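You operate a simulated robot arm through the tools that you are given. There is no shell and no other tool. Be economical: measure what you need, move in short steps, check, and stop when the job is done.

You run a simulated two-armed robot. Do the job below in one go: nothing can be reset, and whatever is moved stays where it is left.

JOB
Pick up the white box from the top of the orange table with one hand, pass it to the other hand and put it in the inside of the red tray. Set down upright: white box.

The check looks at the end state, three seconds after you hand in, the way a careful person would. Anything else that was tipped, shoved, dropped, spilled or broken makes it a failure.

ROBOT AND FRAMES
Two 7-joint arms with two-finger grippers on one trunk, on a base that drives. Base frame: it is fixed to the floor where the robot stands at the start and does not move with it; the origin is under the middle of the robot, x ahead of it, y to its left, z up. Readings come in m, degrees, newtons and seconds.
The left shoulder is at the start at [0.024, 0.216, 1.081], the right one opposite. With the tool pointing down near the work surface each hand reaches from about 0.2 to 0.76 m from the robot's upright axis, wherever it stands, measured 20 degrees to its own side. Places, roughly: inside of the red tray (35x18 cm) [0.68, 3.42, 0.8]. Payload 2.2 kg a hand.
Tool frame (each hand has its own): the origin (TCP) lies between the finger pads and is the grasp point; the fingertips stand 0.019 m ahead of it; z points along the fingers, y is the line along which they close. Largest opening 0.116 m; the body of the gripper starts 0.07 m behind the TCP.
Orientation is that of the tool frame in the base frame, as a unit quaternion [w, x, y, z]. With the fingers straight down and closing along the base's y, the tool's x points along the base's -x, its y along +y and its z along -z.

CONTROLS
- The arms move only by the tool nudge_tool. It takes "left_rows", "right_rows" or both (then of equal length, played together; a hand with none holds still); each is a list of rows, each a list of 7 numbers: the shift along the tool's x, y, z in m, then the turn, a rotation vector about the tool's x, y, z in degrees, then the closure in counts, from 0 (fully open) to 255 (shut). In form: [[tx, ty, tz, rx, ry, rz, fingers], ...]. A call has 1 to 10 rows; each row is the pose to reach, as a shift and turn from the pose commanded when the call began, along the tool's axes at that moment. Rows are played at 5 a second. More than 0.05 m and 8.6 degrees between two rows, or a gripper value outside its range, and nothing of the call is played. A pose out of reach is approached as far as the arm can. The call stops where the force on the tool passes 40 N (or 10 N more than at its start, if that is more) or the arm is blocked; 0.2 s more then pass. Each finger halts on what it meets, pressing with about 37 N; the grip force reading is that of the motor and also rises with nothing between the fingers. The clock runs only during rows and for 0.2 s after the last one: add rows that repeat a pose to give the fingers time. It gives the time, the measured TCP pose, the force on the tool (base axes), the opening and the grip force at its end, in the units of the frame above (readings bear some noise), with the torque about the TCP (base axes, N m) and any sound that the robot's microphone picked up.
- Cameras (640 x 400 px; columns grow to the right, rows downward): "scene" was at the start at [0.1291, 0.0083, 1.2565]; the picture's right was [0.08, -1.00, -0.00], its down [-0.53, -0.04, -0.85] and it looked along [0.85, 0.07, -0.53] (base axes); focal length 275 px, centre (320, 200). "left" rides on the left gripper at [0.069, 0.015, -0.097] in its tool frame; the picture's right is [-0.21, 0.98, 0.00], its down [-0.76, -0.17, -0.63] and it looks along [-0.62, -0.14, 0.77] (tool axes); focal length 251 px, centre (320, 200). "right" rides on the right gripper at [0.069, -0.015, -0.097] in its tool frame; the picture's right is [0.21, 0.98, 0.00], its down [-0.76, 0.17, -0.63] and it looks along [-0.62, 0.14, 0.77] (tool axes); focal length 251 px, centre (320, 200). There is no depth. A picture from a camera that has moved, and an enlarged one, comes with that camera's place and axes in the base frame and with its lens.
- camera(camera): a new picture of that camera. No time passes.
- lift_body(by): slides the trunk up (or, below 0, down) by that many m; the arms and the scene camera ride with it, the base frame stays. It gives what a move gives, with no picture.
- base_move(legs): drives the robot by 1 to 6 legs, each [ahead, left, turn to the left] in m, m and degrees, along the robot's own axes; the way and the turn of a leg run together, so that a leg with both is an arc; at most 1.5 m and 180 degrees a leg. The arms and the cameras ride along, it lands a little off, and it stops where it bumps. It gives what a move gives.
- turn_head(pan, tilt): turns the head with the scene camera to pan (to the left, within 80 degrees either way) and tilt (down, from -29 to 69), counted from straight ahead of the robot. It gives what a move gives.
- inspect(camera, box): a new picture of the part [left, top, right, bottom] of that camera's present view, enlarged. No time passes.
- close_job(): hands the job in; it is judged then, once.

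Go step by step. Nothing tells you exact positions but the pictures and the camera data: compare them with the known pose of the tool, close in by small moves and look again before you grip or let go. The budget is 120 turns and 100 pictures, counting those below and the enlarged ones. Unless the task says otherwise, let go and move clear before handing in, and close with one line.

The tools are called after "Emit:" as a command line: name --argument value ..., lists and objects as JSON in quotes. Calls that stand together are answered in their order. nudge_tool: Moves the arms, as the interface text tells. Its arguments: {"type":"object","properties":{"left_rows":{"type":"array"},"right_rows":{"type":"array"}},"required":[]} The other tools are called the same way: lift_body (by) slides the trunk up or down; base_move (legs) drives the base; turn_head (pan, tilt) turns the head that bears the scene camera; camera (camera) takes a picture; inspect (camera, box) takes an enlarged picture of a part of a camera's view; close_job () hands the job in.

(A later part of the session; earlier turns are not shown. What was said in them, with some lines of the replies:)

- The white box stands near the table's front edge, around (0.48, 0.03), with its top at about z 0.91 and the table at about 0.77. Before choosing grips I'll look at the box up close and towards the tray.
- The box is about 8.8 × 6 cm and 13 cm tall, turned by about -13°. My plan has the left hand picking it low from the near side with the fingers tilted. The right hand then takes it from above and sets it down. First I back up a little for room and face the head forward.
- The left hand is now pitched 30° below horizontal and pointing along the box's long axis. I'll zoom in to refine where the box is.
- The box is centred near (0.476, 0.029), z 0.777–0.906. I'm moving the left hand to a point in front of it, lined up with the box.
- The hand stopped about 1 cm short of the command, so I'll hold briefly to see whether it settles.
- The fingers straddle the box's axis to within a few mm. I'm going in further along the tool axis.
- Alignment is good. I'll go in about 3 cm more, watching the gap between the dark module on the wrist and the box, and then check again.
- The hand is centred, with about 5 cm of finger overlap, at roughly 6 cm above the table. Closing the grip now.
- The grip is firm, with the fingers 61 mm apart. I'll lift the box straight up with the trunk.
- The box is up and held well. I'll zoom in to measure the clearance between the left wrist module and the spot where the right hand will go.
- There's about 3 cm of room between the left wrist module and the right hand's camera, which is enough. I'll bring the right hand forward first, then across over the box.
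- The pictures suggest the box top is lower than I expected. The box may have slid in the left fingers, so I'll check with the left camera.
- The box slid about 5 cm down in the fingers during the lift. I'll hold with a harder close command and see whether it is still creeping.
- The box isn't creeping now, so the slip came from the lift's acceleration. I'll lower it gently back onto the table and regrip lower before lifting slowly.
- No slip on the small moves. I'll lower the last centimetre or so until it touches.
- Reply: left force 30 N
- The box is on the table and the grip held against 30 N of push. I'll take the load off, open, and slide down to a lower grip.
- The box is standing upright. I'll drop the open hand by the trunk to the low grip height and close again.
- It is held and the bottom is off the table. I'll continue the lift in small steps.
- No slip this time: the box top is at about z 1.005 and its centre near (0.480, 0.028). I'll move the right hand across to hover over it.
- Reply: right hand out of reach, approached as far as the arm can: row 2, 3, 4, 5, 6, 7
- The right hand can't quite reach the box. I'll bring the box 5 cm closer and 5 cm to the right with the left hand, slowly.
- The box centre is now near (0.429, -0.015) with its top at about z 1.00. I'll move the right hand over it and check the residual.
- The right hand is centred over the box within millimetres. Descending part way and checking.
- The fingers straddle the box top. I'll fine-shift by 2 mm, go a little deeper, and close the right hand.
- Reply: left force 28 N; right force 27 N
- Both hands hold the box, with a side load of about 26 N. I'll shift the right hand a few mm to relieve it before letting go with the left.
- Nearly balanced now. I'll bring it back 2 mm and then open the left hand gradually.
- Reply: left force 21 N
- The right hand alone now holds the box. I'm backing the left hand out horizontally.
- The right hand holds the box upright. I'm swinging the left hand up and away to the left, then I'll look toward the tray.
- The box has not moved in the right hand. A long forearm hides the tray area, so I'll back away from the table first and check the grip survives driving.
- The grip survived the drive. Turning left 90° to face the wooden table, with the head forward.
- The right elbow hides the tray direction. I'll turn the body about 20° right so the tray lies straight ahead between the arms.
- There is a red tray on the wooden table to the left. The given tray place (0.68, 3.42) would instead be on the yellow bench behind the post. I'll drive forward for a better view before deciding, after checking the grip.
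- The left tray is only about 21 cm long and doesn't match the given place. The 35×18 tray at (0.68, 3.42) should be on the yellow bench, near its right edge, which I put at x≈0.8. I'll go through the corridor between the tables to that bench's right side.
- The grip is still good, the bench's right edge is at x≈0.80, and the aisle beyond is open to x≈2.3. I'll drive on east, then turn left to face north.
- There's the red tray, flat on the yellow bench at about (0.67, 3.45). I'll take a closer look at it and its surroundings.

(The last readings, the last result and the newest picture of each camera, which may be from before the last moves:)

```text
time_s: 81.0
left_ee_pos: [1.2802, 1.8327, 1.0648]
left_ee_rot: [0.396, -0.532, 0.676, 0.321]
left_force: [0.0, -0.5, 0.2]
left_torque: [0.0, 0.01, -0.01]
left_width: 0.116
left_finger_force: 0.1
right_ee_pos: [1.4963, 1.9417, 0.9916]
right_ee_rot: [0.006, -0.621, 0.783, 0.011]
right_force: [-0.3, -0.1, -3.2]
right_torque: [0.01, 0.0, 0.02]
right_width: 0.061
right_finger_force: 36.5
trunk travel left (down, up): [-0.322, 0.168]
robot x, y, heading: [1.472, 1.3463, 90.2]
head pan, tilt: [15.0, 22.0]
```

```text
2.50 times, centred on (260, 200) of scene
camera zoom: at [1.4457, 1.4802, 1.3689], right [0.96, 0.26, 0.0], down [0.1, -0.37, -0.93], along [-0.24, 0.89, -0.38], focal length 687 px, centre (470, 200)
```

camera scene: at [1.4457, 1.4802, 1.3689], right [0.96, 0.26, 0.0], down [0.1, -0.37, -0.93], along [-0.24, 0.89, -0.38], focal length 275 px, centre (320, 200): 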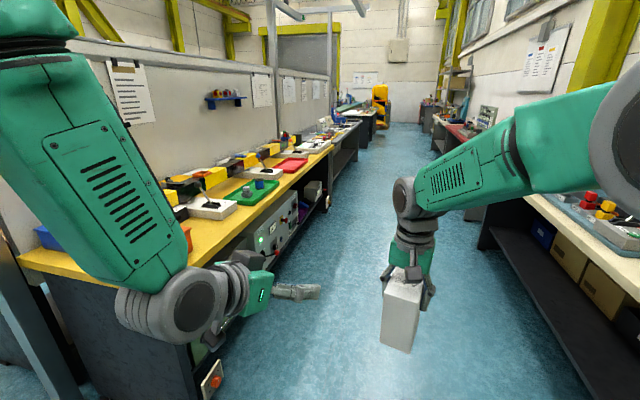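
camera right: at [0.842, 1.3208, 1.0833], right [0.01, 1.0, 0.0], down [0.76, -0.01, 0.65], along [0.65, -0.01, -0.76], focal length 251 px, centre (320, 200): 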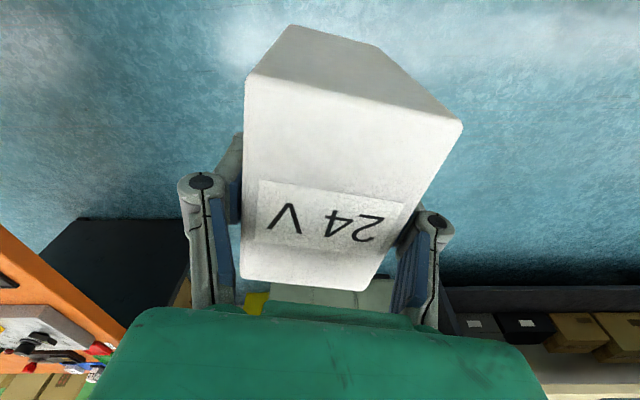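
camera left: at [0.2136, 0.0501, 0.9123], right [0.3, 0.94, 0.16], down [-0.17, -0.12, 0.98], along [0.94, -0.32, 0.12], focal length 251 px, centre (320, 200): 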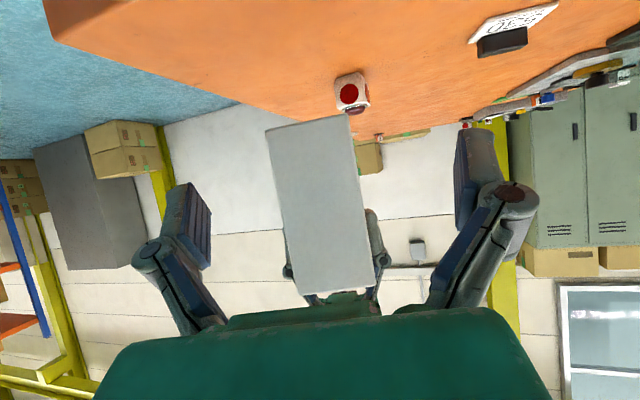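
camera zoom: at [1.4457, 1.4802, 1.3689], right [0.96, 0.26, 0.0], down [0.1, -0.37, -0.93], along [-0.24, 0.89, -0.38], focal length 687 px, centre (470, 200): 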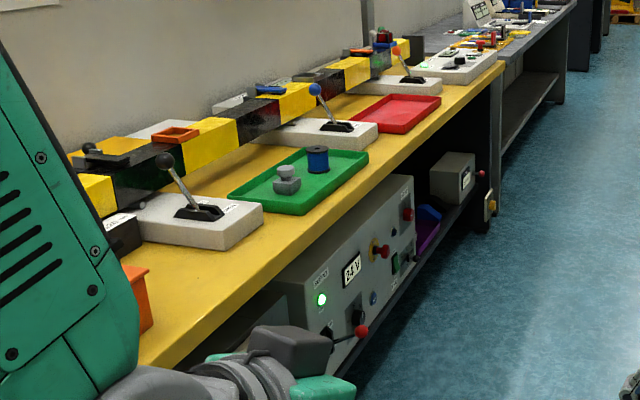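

The tray is empty and near the bench edge, with low walls and its long side along the bench. I'll drive north until level with it.

Emit:
base_move --legs '[[0.7, 0, 0], [0.7, 0, 0], [0.66, 0, 0]]'

Emit:
turn_head --pan 40 --tilt 30

Emit:
camera --camera "scene"

Emit:
camera --camera "right"

```text
time_s: 91.5
left_ee_pos: [1.2579, 3.8856, 1.0649]
left_ee_rot: [0.395, -0.533, 0.676, 0.321]
left_force: [0.5, 0.2, 1.2]
left_torque: [-0.01, 0.02, 0.0]
left_width: 0.116
left_finger_force: 0.1
right_ee_pos: [1.4744, 3.9967, 0.9911]
right_ee_rot: [0.004, -0.624, 0.782, 0.011]
right_force: [-0.4, 0.1, -3.4]
right_torque: [0.03, 0.0, 0.01]
right_width: 0.0609
right_finger_force: 37.1
trunk travel left (down, up): [-0.322, 0.168]
robot x, y, heading: [1.4548, 3.3985, 90.5]
head pan, tilt: [15.0, 22.0]
```

```text
time_s: 92.4
left_ee_pos: [1.258, 3.8825, 1.0667]
left_ee_rot: [0.397, -0.533, 0.674, 0.322]
left_force: [-0.8, 0.4, 0.1]
left_torque: [0.04, 0.0, 0.01]
left_width: 0.116
left_finger_force: 0.1
right_ee_pos: [1.4749, 3.9937, 0.9934]
right_ee_rot: [0.006, -0.624, 0.781, 0.012]
right_force: [0.4, 0.7, -3.9]
right_torque: [0.02, -0.04, 0.01]
right_width: 0.0608
right_finger_force: 37.2
trunk travel left (down, up): [-0.322, 0.168]
robot x, y, heading: [1.4566, 3.4004, 90.5]
head pan, tilt: [40.0, 30.0]
```

```text
33 pictures are left
camera scene: at [1.3904, 3.5135, 1.3561], right [0.76, 0.65, 0.0], down [0.33, -0.38, -0.86], along [-0.56, 0.66, -0.5], focal length 275 px, centre (320, 200)
```

scene: 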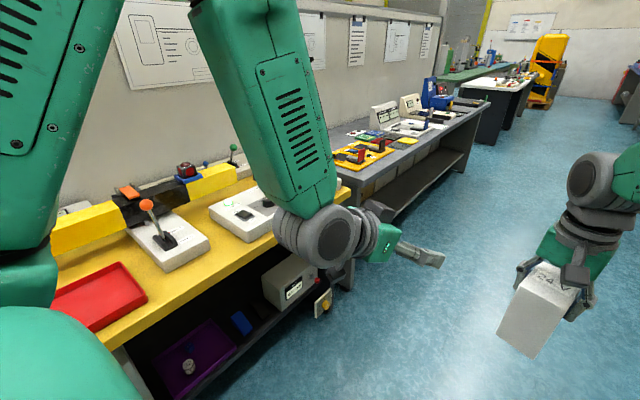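

```text
32 pictures are left
camera right: at [1.474, 3.9192, 1.0872], right [-1.0, 0.01, 0.01], down [0.01, 0.76, 0.65], along [0.0, 0.65, -0.76], focal length 251 px, centre (320, 200)
```

right: 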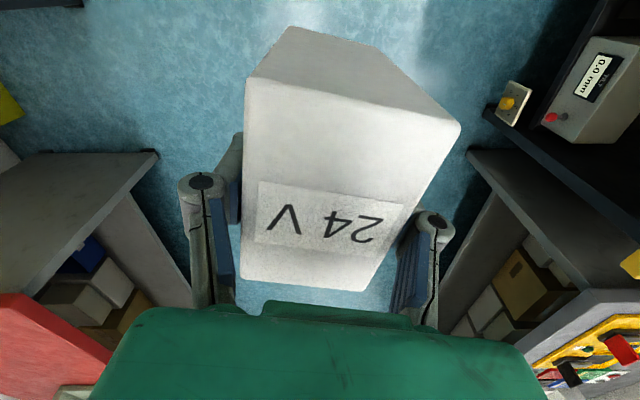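

The tray spans x 0.57–0.77 and y 3.24–3.59, which matches the given place. Turning left to face the bench; the hands stay clear of its edge during the sweep.

Emit:
base_move --legs '[[0, 0, 45], [0, 0, 44.5]]'

Emit:
turn_head --pan 5 --tilt 40

Emit:
camera --camera "scene"

Emit:
camera --camera "right"

```text
time_s: 96.9
left_ee_pos: [0.9716, 3.2022, 1.0662]
left_ee_rot: [-0.052, 0.854, -0.1, -0.509]
left_force: [0.3, 1.1, 0.3]
left_torque: [-0.02, 0.01, -0.01]
left_width: 0.1156
left_finger_force: 0.0
right_ee_pos: [0.8613, 3.4184, 0.9922]
right_ee_rot: [0.004, 0.994, -0.111, -0.013]
right_force: [-0.6, -0.2, -3.4]
right_torque: [-0.02, 0.04, -0.04]
right_width: 0.0607
right_finger_force: 37.1
trunk travel left (down, up): [-0.322, 0.168]
robot x, y, heading: [1.4524, 3.4019, -179.4]
head pan, tilt: [40.0, 30.0]
```

```text
time_s: 97.9
left_ee_pos: [0.9746, 3.2028, 1.0681]
left_ee_rot: [-0.051, 0.853, -0.099, -0.51]
left_force: [-0.3, -0.7, -0.8]
left_torque: [0.0, -0.01, 0.0]
left_width: 0.1162
left_finger_force: 0.2
right_ee_pos: [0.8628, 3.4197, 0.9963]
right_ee_rot: [0.004, 0.994, -0.112, -0.014]
right_force: [-0.8, -0.1, -3.3]
right_torque: [0.03, 0.0, 0.0]
right_width: 0.0607
right_finger_force: 37.6
trunk travel left (down, up): [-0.322, 0.168]
robot x, y, heading: [1.4597, 3.4003, -179.2]
head pan, tilt: [5.0, 40.0]
```

```text
31 pictures are left
camera scene: at [1.3224, 3.3898, 1.3407], right [-0.1, 1.0, 0.0], down [0.64, 0.06, -0.76], along [-0.76, -0.07, -0.65], focal length 275 px, centre (320, 200)
```

scene: 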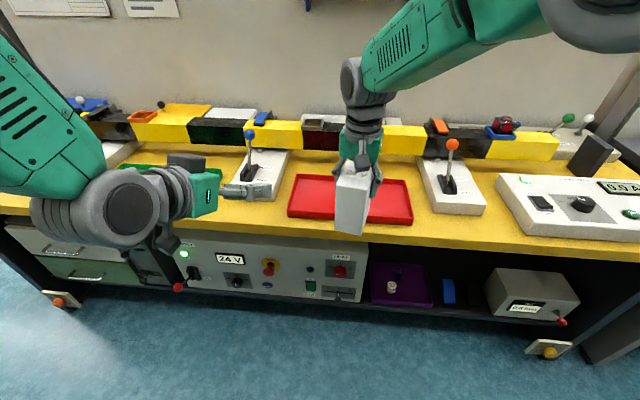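

```text
30 pictures are left
camera right: at [0.9366, 3.418, 1.0892], right [-0.01, -1.0, 0.01], down [-0.76, 0.01, 0.66], along [-0.66, 0.0, -0.76], focal length 251 px, centre (320, 200)
```

right: 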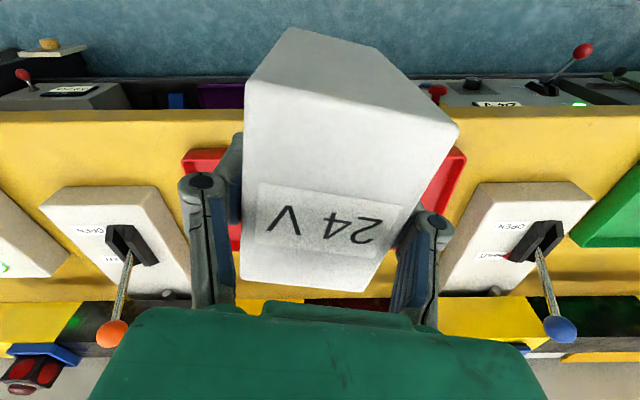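

The tray is straight ahead with the box just in front of it, and the bottom clears the walls by about 6 cm. I'll pull the left hand back a bit, then drive forward about 0.19 m.

Emit:
nudge_tool --left_rows '[[0, 0, -0.03, 0, 0, 0, 0], [0, 0, -0.06, 0, 0, 0, 0], [0, 0, -0.09, 0, 0, 0, 0], [0, 0, -0.09, 0, 0, 0, 0]]'

Emit:
base_move --legs '[[0.1, 0, 0], [0.09, 0, 0]]'

Emit:
camera --camera "scene"

Emit:
camera --camera "right"

```text
time_s: 98.9
left_ee_pos: [0.9868, 3.2001, 1.1224]
left_ee_rot: [-0.053, 0.853, -0.1, -0.51]
left_force: [0.8, 0.3, 0.0]
left_torque: [0.01, 0.02, -0.01]
left_width: 0.116
left_finger_force: 0.2
left hand out of reach, approached as far as the arm can: row 1, 2, 3, 4
right_ee_pos: [0.8617, 3.4187, 0.9955]
right_ee_rot: [0.005, 0.994, -0.112, -0.015]
right_force: [-0.5, -0.1, -3.3]
right_torque: [0.04, 0.02, 0.0]
right_width: 0.0611
right_finger_force: 37.2
trunk travel left (down, up): [-0.322, 0.168]
robot x, y, heading: [1.4496, 3.3987, -179.3]
head pan, tilt: [5.0, 40.0]
```

```text
time_s: 100.8
left_ee_pos: [0.7961, 3.1972, 1.1202]
left_ee_rot: [-0.052, 0.853, -0.099, -0.509]
left_force: [0.5, -0.6, -0.2]
left_torque: [-0.03, -0.01, -0.01]
left_width: 0.1159
left_finger_force: 0.0
right_ee_pos: [0.6715, 3.4151, 0.9958]
right_ee_rot: [0.006, 0.994, -0.11, -0.015]
right_force: [0.1, -0.3, -5.1]
right_torque: [0.01, 0.0, 0.0]
right_width: 0.0607
right_finger_force: 36.7
trunk travel left (down, up): [-0.322, 0.168]
robot x, y, heading: [1.2646, 3.3961, -179.4]
head pan, tilt: [5.0, 40.0]
```

```text
29 pictures are left
camera scene: at [1.1325, 3.3878, 1.3407], right [-0.1, 0.99, 0.0], down [0.64, 0.07, -0.76], along [-0.76, -0.08, -0.65], focal length 275 px, centre (320, 200)
```

scene: 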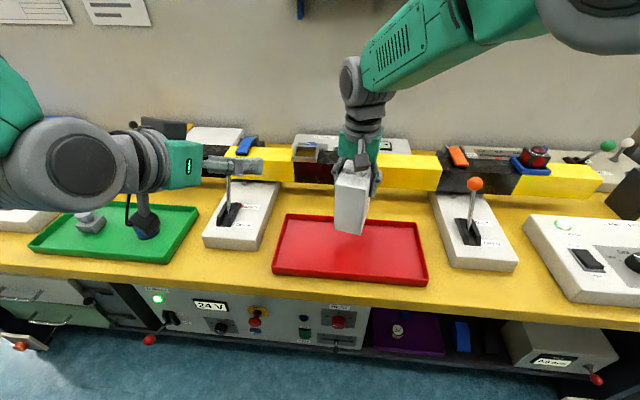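

```text
28 pictures are left
camera right: at [0.7454, 3.4143, 1.0899], right [-0.01, -1.0, 0.01], down [-0.76, 0.01, 0.66], along [-0.66, 0.0, -0.76], focal length 251 px, centre (320, 200)
```

right: 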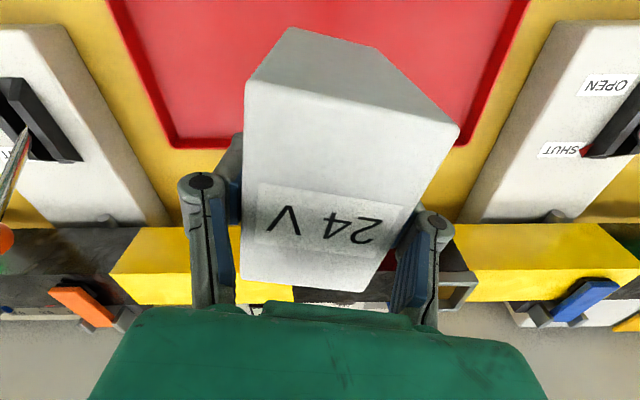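

The box is centred over the tray. The tool has drifted about 1.8° off vertical, so I'll level it while lowering 5 cm.

Emit:
nudge_tool --right_rows '[[0, 0, 0.012, 0.4, 0.8, 0, 255], [0, 0, 0.025, 0.9, 1.6, 0, 255], [0, 0, 0.038, 0.9, 1.6, 0, 255], [0, 0, 0.05, 0.9, 1.6, 0, 255], [0, 0, 0.05, 0.9, 1.6, 0, 255]]'

Emit:
inspect --camera "scene" --box '[250, 130, 450, 300]'

Emit:
camera --camera "left"

```text
time_s: 102.0
left_ee_pos: [0.8, 3.1965, 1.1228]
left_ee_rot: [-0.051, 0.852, -0.099, -0.511]
left_force: [0.6, -0.3, 0.5]
left_torque: [-0.01, -0.03, -0.01]
left_width: 0.1159
left_finger_force: 0.0
right_ee_pos: [0.6733, 3.4141, 0.9484]
right_ee_rot: [0.0, 0.994, -0.112, -0.002]
right_force: [1.0, 0.7, -3.6]
right_torque: [-0.02, 0.05, 0.02]
right_width: 0.0608
right_finger_force: 37.3
trunk travel left (down, up): [-0.322, 0.168]
robot x, y, heading: [1.2638, 3.3941, -179.3]
head pan, tilt: [5.0, 40.0]
```

```text
2.35 times, centred on (350, 215) of scene
camera zoom: at [1.1327, 3.3874, 1.3407], right [-0.1, 0.99, 0.0], down [0.64, 0.07, -0.76], along [-0.76, -0.08, -0.65], focal length 646 px, centre (249, 165)
```

zoom: 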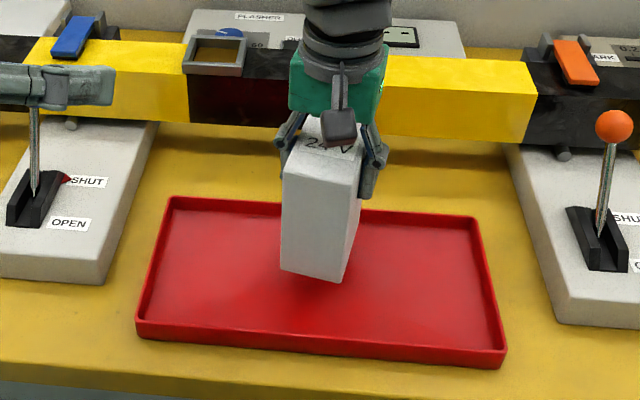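

```text
26 pictures are left
camera left: at [0.9105, 3.1547, 1.1071], right [-0.31, -0.93, 0.2], down [0.23, 0.13, 0.96], along [-0.92, 0.35, 0.18], focal length 251 px, centre (320, 200)
```

left: 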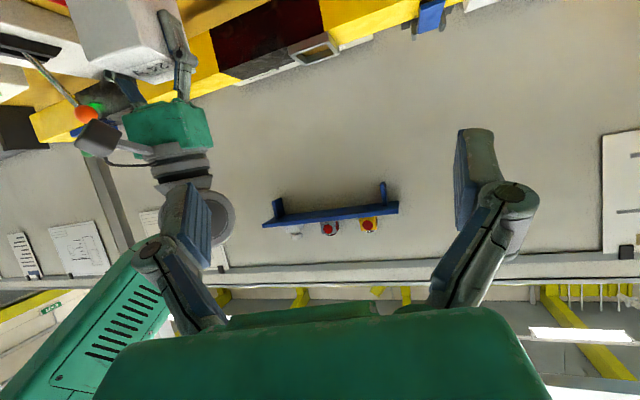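

Level now, with about 4.5 cm to go. Lowering 3 cm, then small steps to contact.

Emit:
nudge_tool --right_rows '[[0, 0, 0.01, 0, 0, 0, 255], [0, 0, 0.02, 0, 0, 0, 255], [0, 0, 0.03, 0, 0, 0, 255], [0, 0, 0.03, 0, 0, 0, 255]]'

Emit:
nudge_tool --right_rows '[[0, 0, 0.003, 0, 0, 0, 255], [0, 0, 0.006, 0, 0, 0, 255], [0, 0, 0.006, 0, 0, 0, 255]]'

Emit:
inspect --camera "scene" --box '[280, 150, 420, 290]'

```text
time_s: 103.0
left_ee_pos: [0.8004, 3.197, 1.1223]
left_ee_rot: [-0.052, 0.852, -0.099, -0.511]
left_force: [-0.2, 0.5, 0.8]
left_torque: [0.0, 0.06, 0.0]
left_width: 0.1162
left_finger_force: 0.0
right_ee_pos: [0.6731, 3.4156, 0.9198]
right_ee_rot: [-0.001, 0.994, -0.112, 0.0]
right_force: [0.5, -0.4, -4.0]
right_torque: [0.01, 0.02, 0.02]
right_width: 0.0608
right_finger_force: 36.8
trunk travel left (down, up): [-0.322, 0.168]
robot x, y, heading: [1.2613, 3.395, -179.5]
head pan, tilt: [5.0, 40.0]
```

```text
time_s: 103.8
left_ee_pos: [0.8013, 3.1966, 1.1218]
left_ee_rot: [-0.051, 0.852, -0.098, -0.511]
left_force: [-0.8, 0.0, -0.5]
left_torque: [-0.03, -0.02, 0.0]
left_width: 0.116
left_finger_force: 0.0
right_ee_pos: [0.674, 3.4155, 0.9124]
right_ee_rot: [0.0, 0.994, -0.112, -0.001]
right_force: [-0.6, -1.0, -3.3]
right_torque: [0.0, 0.03, 0.0]
right_width: 0.0609
right_finger_force: 36.8
trunk travel left (down, up): [-0.322, 0.168]
robot x, y, heading: [1.2646, 3.3952, -179.5]
head pan, tilt: [5.0, 40.0]
```

```text
2.86 times, centred on (350, 220) of scene
camera zoom: at [1.133, 3.3874, 1.3408], right [-0.1, 0.99, 0.0], down [0.64, 0.07, -0.76], along [-0.76, -0.08, -0.65], focal length 785 px, centre (234, 143)
```

zoom: 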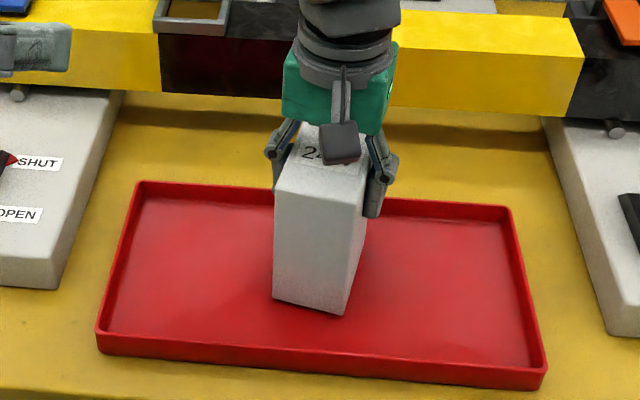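

Not touching yet; continuing in 2–4 mm steps and watching the force.

Emit:
nudge_tool --right_rows '[[0, 0, 0.002, 0, 0, 0, 255], [0, 0, 0.004, 0, 0, 0, 255], [0, 0, 0.004, 0, 0, 0, 255]]'

Emit:
nudge_tool --right_rows '[[0, 0, 0.002, 0, 0, 0, 255], [0, 0, 0.003, 0, 0, 0, 255], [0, 0, 0.003, 0, 0, 0, 255]]'

Emit:
nudge_tool --right_rows '[[0, 0, 0.002, 0, 0, 0, 255], [0, 0, 0.003, 0, 0, 0, 255], [0, 0, 0.003, 0, 0, 0, 255]]'

```text
time_s: 104.6
left_ee_pos: [0.8005, 3.1966, 1.1224]
left_ee_rot: [-0.051, 0.852, -0.099, -0.511]
left_force: [-0.2, 0.0, 0.0]
left_torque: [-0.02, 0.0, 0.02]
left_width: 0.1157
left_finger_force: 0.0
right_ee_pos: [0.6725, 3.4162, 0.9076]
right_ee_rot: [0.0, 0.994, -0.112, -0.001]
right_force: [-0.1, -0.8, -1.8]
right_torque: [-0.14, 0.16, 0.04]
right_width: 0.061
right_finger_force: 37.7
trunk travel left (down, up): [-0.322, 0.168]
robot x, y, heading: [1.2679, 3.3938, -179.2]
head pan, tilt: [5.0, 40.0]
```

```text
time_s: 105.4
left_ee_pos: [0.8016, 3.197, 1.125]
left_ee_rot: [-0.05, 0.851, -0.098, -0.513]
left_force: [0.4, 0.6, -0.3]
left_torque: [0.0, -0.02, 0.03]
left_width: 0.1159
left_finger_force: 0.1
right_ee_pos: [0.6734, 3.4165, 0.9078]
right_ee_rot: [0.001, 0.994, -0.111, -0.003]
right_force: [-2.6, 4.7, 18.2]
right_torque: [-0.26, -0.27, -0.01]
right_width: 0.061
right_finger_force: 36.9
trunk travel left (down, up): [-0.322, 0.168]
robot x, y, heading: [1.2656, 3.392, -179.3]
head pan, tilt: [5.0, 40.0]
```

```text
time_s: 106.2
left_ee_pos: [0.8023, 3.1974, 1.1245]
left_ee_rot: [-0.05, 0.852, -0.098, -0.512]
left_force: [-0.1, 0.3, 0.5]
left_torque: [0.0, -0.01, 0.02]
left_width: 0.1159
left_finger_force: 0.1
right_ee_pos: [0.6737, 3.4151, 0.9045]
right_ee_rot: [0.0, 0.994, -0.111, -0.004]
right_force: [-2.9, 7.4, 29.8]
right_torque: [0.22, 0.03, 0.0]
right_width: 0.0607
right_finger_force: 37.2
trunk travel left (down, up): [-0.322, 0.168]
robot x, y, heading: [1.2636, 3.3983, -179.2]
head pan, tilt: [5.0, 40.0]
```

The box is on the tray floor, pressed with about 30 N. I'll back off 4 mm to unload it, then open slowly.

Emit:
nudge_tool --right_rows '[[0, 0, -0.002, 0, 0, 0, 255], [0, 0, -0.004, 0, 0, 0, 255], [0, 0, -0.004, 0, 0, 0, 255]]'

Emit:
inspect --camera "scene" --box '[280, 150, 420, 290]'

```text
time_s: 107.0
left_ee_pos: [0.7993, 3.1965, 1.1235]
left_ee_rot: [-0.052, 0.852, -0.1, -0.511]
left_force: [0.0, -0.2, 0.7]
left_torque: [-0.03, -0.04, -0.01]
left_width: 0.1158
left_finger_force: 0.0
right_ee_pos: [0.674, 3.4149, 0.9045]
right_ee_rot: [-0.001, 0.994, -0.111, 0.002]
right_force: [-0.2, 1.1, 1.1]
right_torque: [0.02, 0.25, -0.07]
right_width: 0.0608
right_finger_force: 37.1
trunk travel left (down, up): [-0.322, 0.168]
robot x, y, heading: [1.2631, 3.397, -179.3]
head pan, tilt: [5.0, 40.0]
```

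```text
2.86 times, centred on (350, 220) of scene
camera zoom: at [1.1337, 3.3874, 1.3407], right [-0.1, 0.99, 0.0], down [0.64, 0.07, -0.76], along [-0.76, -0.08, -0.65], focal length 785 px, centre (234, 143)
```

zoom: 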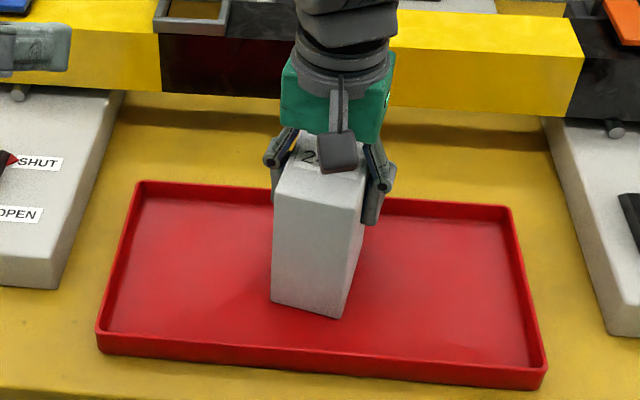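

Unloaded and standing flat inside the tray. Opening gradually.

Emit:
nudge_tool --right_rows '[[0, 0, 0, 0, 0, 0, 140], [0, 0, 0, 0, 0, 0, 110], [0, 0, 0, 0, 0, 0, 80], [0, 0, 0, 0, 0, 0, 40], [0, 0, 0, 0, 0, 0, 0], [0, 0, 0, 0, 0, 0, 0]]'

Emit:
camera --camera "right"

```text
time_s: 108.4
left_ee_pos: [0.8003, 3.1969, 1.123]
left_ee_rot: [-0.051, 0.853, -0.099, -0.51]
left_force: [0.4, -0.4, 0.1]
left_torque: [0.06, -0.01, 0.03]
left_width: 0.1162
left_finger_force: 0.1
right_ee_pos: [0.673, 3.4154, 0.908]
right_ee_rot: [-0.001, 0.994, -0.111, -0.002]
right_force: [-1.0, 0.5, 0.2]
right_torque: [-0.05, -0.03, 0.01]
right_width: 0.116
right_finger_force: 0.0
trunk travel left (down, up): [-0.322, 0.168]
robot x, y, heading: [1.2644, 3.3996, -179.1]
head pan, tilt: [5.0, 40.0]
```

```text
23 pictures are left
camera right: at [0.7434, 3.4136, 1.0035], right [-0.01, -1.0, 0.0], down [-0.77, 0.01, 0.64], along [-0.64, 0.0, -0.77], focal length 251 px, centre (320, 200)
```

right: 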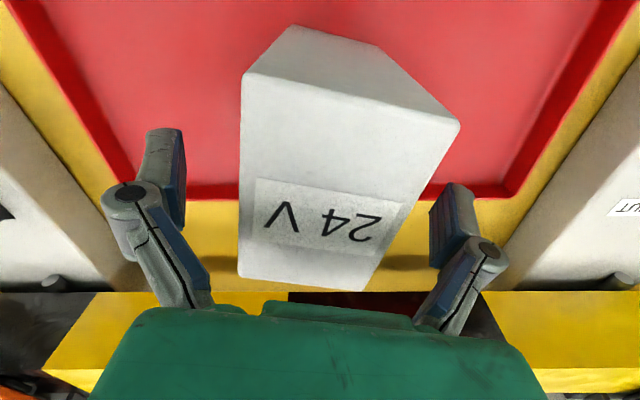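

Released, with clear gaps on both sides. I'll raise the right hand straight up.

Emit:
nudge_tool --right_rows '[[0, 0, -0.03, 0, 0, 0, 0], [0, 0, -0.06, 0, 0, 0, 0], [0, 0, -0.1, 0, 0, 0, 0], [0, 0, -0.14, 0, 0, 0, 0], [0, 0, -0.14, 0, 0, 0, 0]]'

Emit:
base_move --legs '[[-0.2, 0, 0]]'

Emit:
camera --camera "scene"

Emit:
camera --camera "right"

```text
time_s: 109.6
left_ee_pos: [0.7996, 3.1961, 1.1232]
left_ee_rot: [-0.052, 0.852, -0.099, -0.511]
left_force: [-0.8, 0.2, 0.1]
left_torque: [-0.02, -0.01, -0.01]
left_width: 0.116
left_finger_force: 0.0
right_ee_pos: [0.6701, 3.4232, 1.0399]
right_ee_rot: [0.004, 0.993, -0.119, 0.005]
right_force: [0.2, 0.1, 0.4]
right_torque: [-0.03, 0.01, -0.02]
right_width: 0.1161
right_finger_force: 0.0
trunk travel left (down, up): [-0.322, 0.168]
robot x, y, heading: [1.2645, 3.3955, -178.9]
head pan, tilt: [5.0, 40.0]
```

```text
time_s: 111.2
left_ee_pos: [0.9998, 3.1997, 1.1228]
left_ee_rot: [-0.051, 0.852, -0.098, -0.512]
left_force: [-0.3, -0.3, -0.9]
left_torque: [-0.01, 0.0, -0.01]
left_width: 0.1159
left_finger_force: 0.1
right_ee_pos: [0.87, 3.4256, 1.0437]
right_ee_rot: [0.004, 0.993, -0.12, 0.003]
right_force: [-0.4, 0.5, -0.6]
right_torque: [-0.02, -0.05, -0.04]
right_width: 0.1159
right_finger_force: 0.0
trunk travel left (down, up): [-0.322, 0.168]
robot x, y, heading: [1.4623, 3.3998, -179.2]
head pan, tilt: [5.0, 40.0]
```

```text
22 pictures are left
camera scene: at [1.3318, 3.3901, 1.3407], right [-0.1, 0.99, 0.0], down [0.64, 0.07, -0.76], along [-0.76, -0.08, -0.65], focal length 275 px, centre (320, 200)
```

scene: 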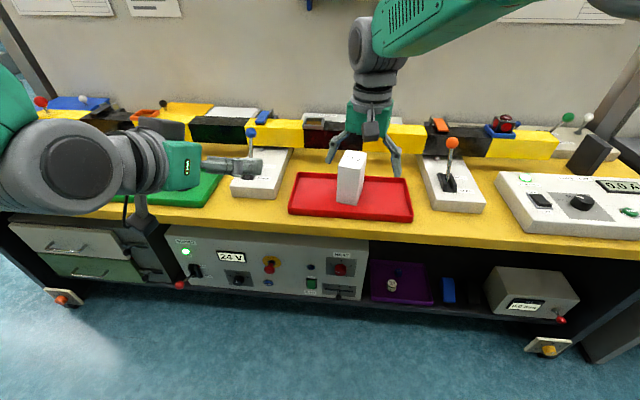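

```text
21 pictures are left
camera right: at [0.9394, 3.425, 1.1403], right [-0.02, -1.0, 0.01], down [-0.78, 0.02, 0.63], along [-0.63, 0.01, -0.78], focal length 251 px, centre (320, 200)
```

right: 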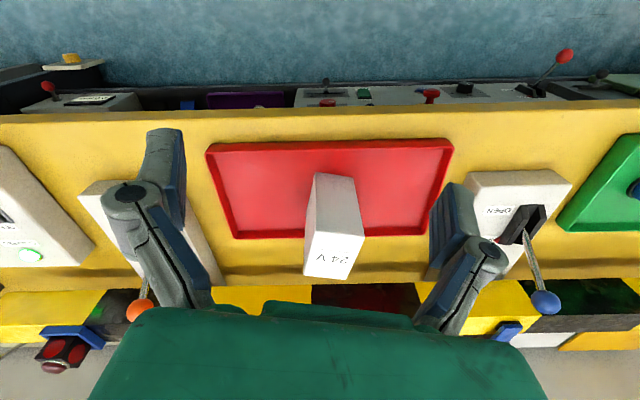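

The white box stands upright inside the red tray, both hands are clear, and nothing else looks disturbed. Handing in.

Emit:
close_job

```text
The job is handed in.
```

The white box was picked up with the left hand, passed to the right hand, and now stands upright inside the red tray on the yellow bench. On the first lift it slid about 5 cm in the fingers, so I set it back on the table and regripped before the handover.
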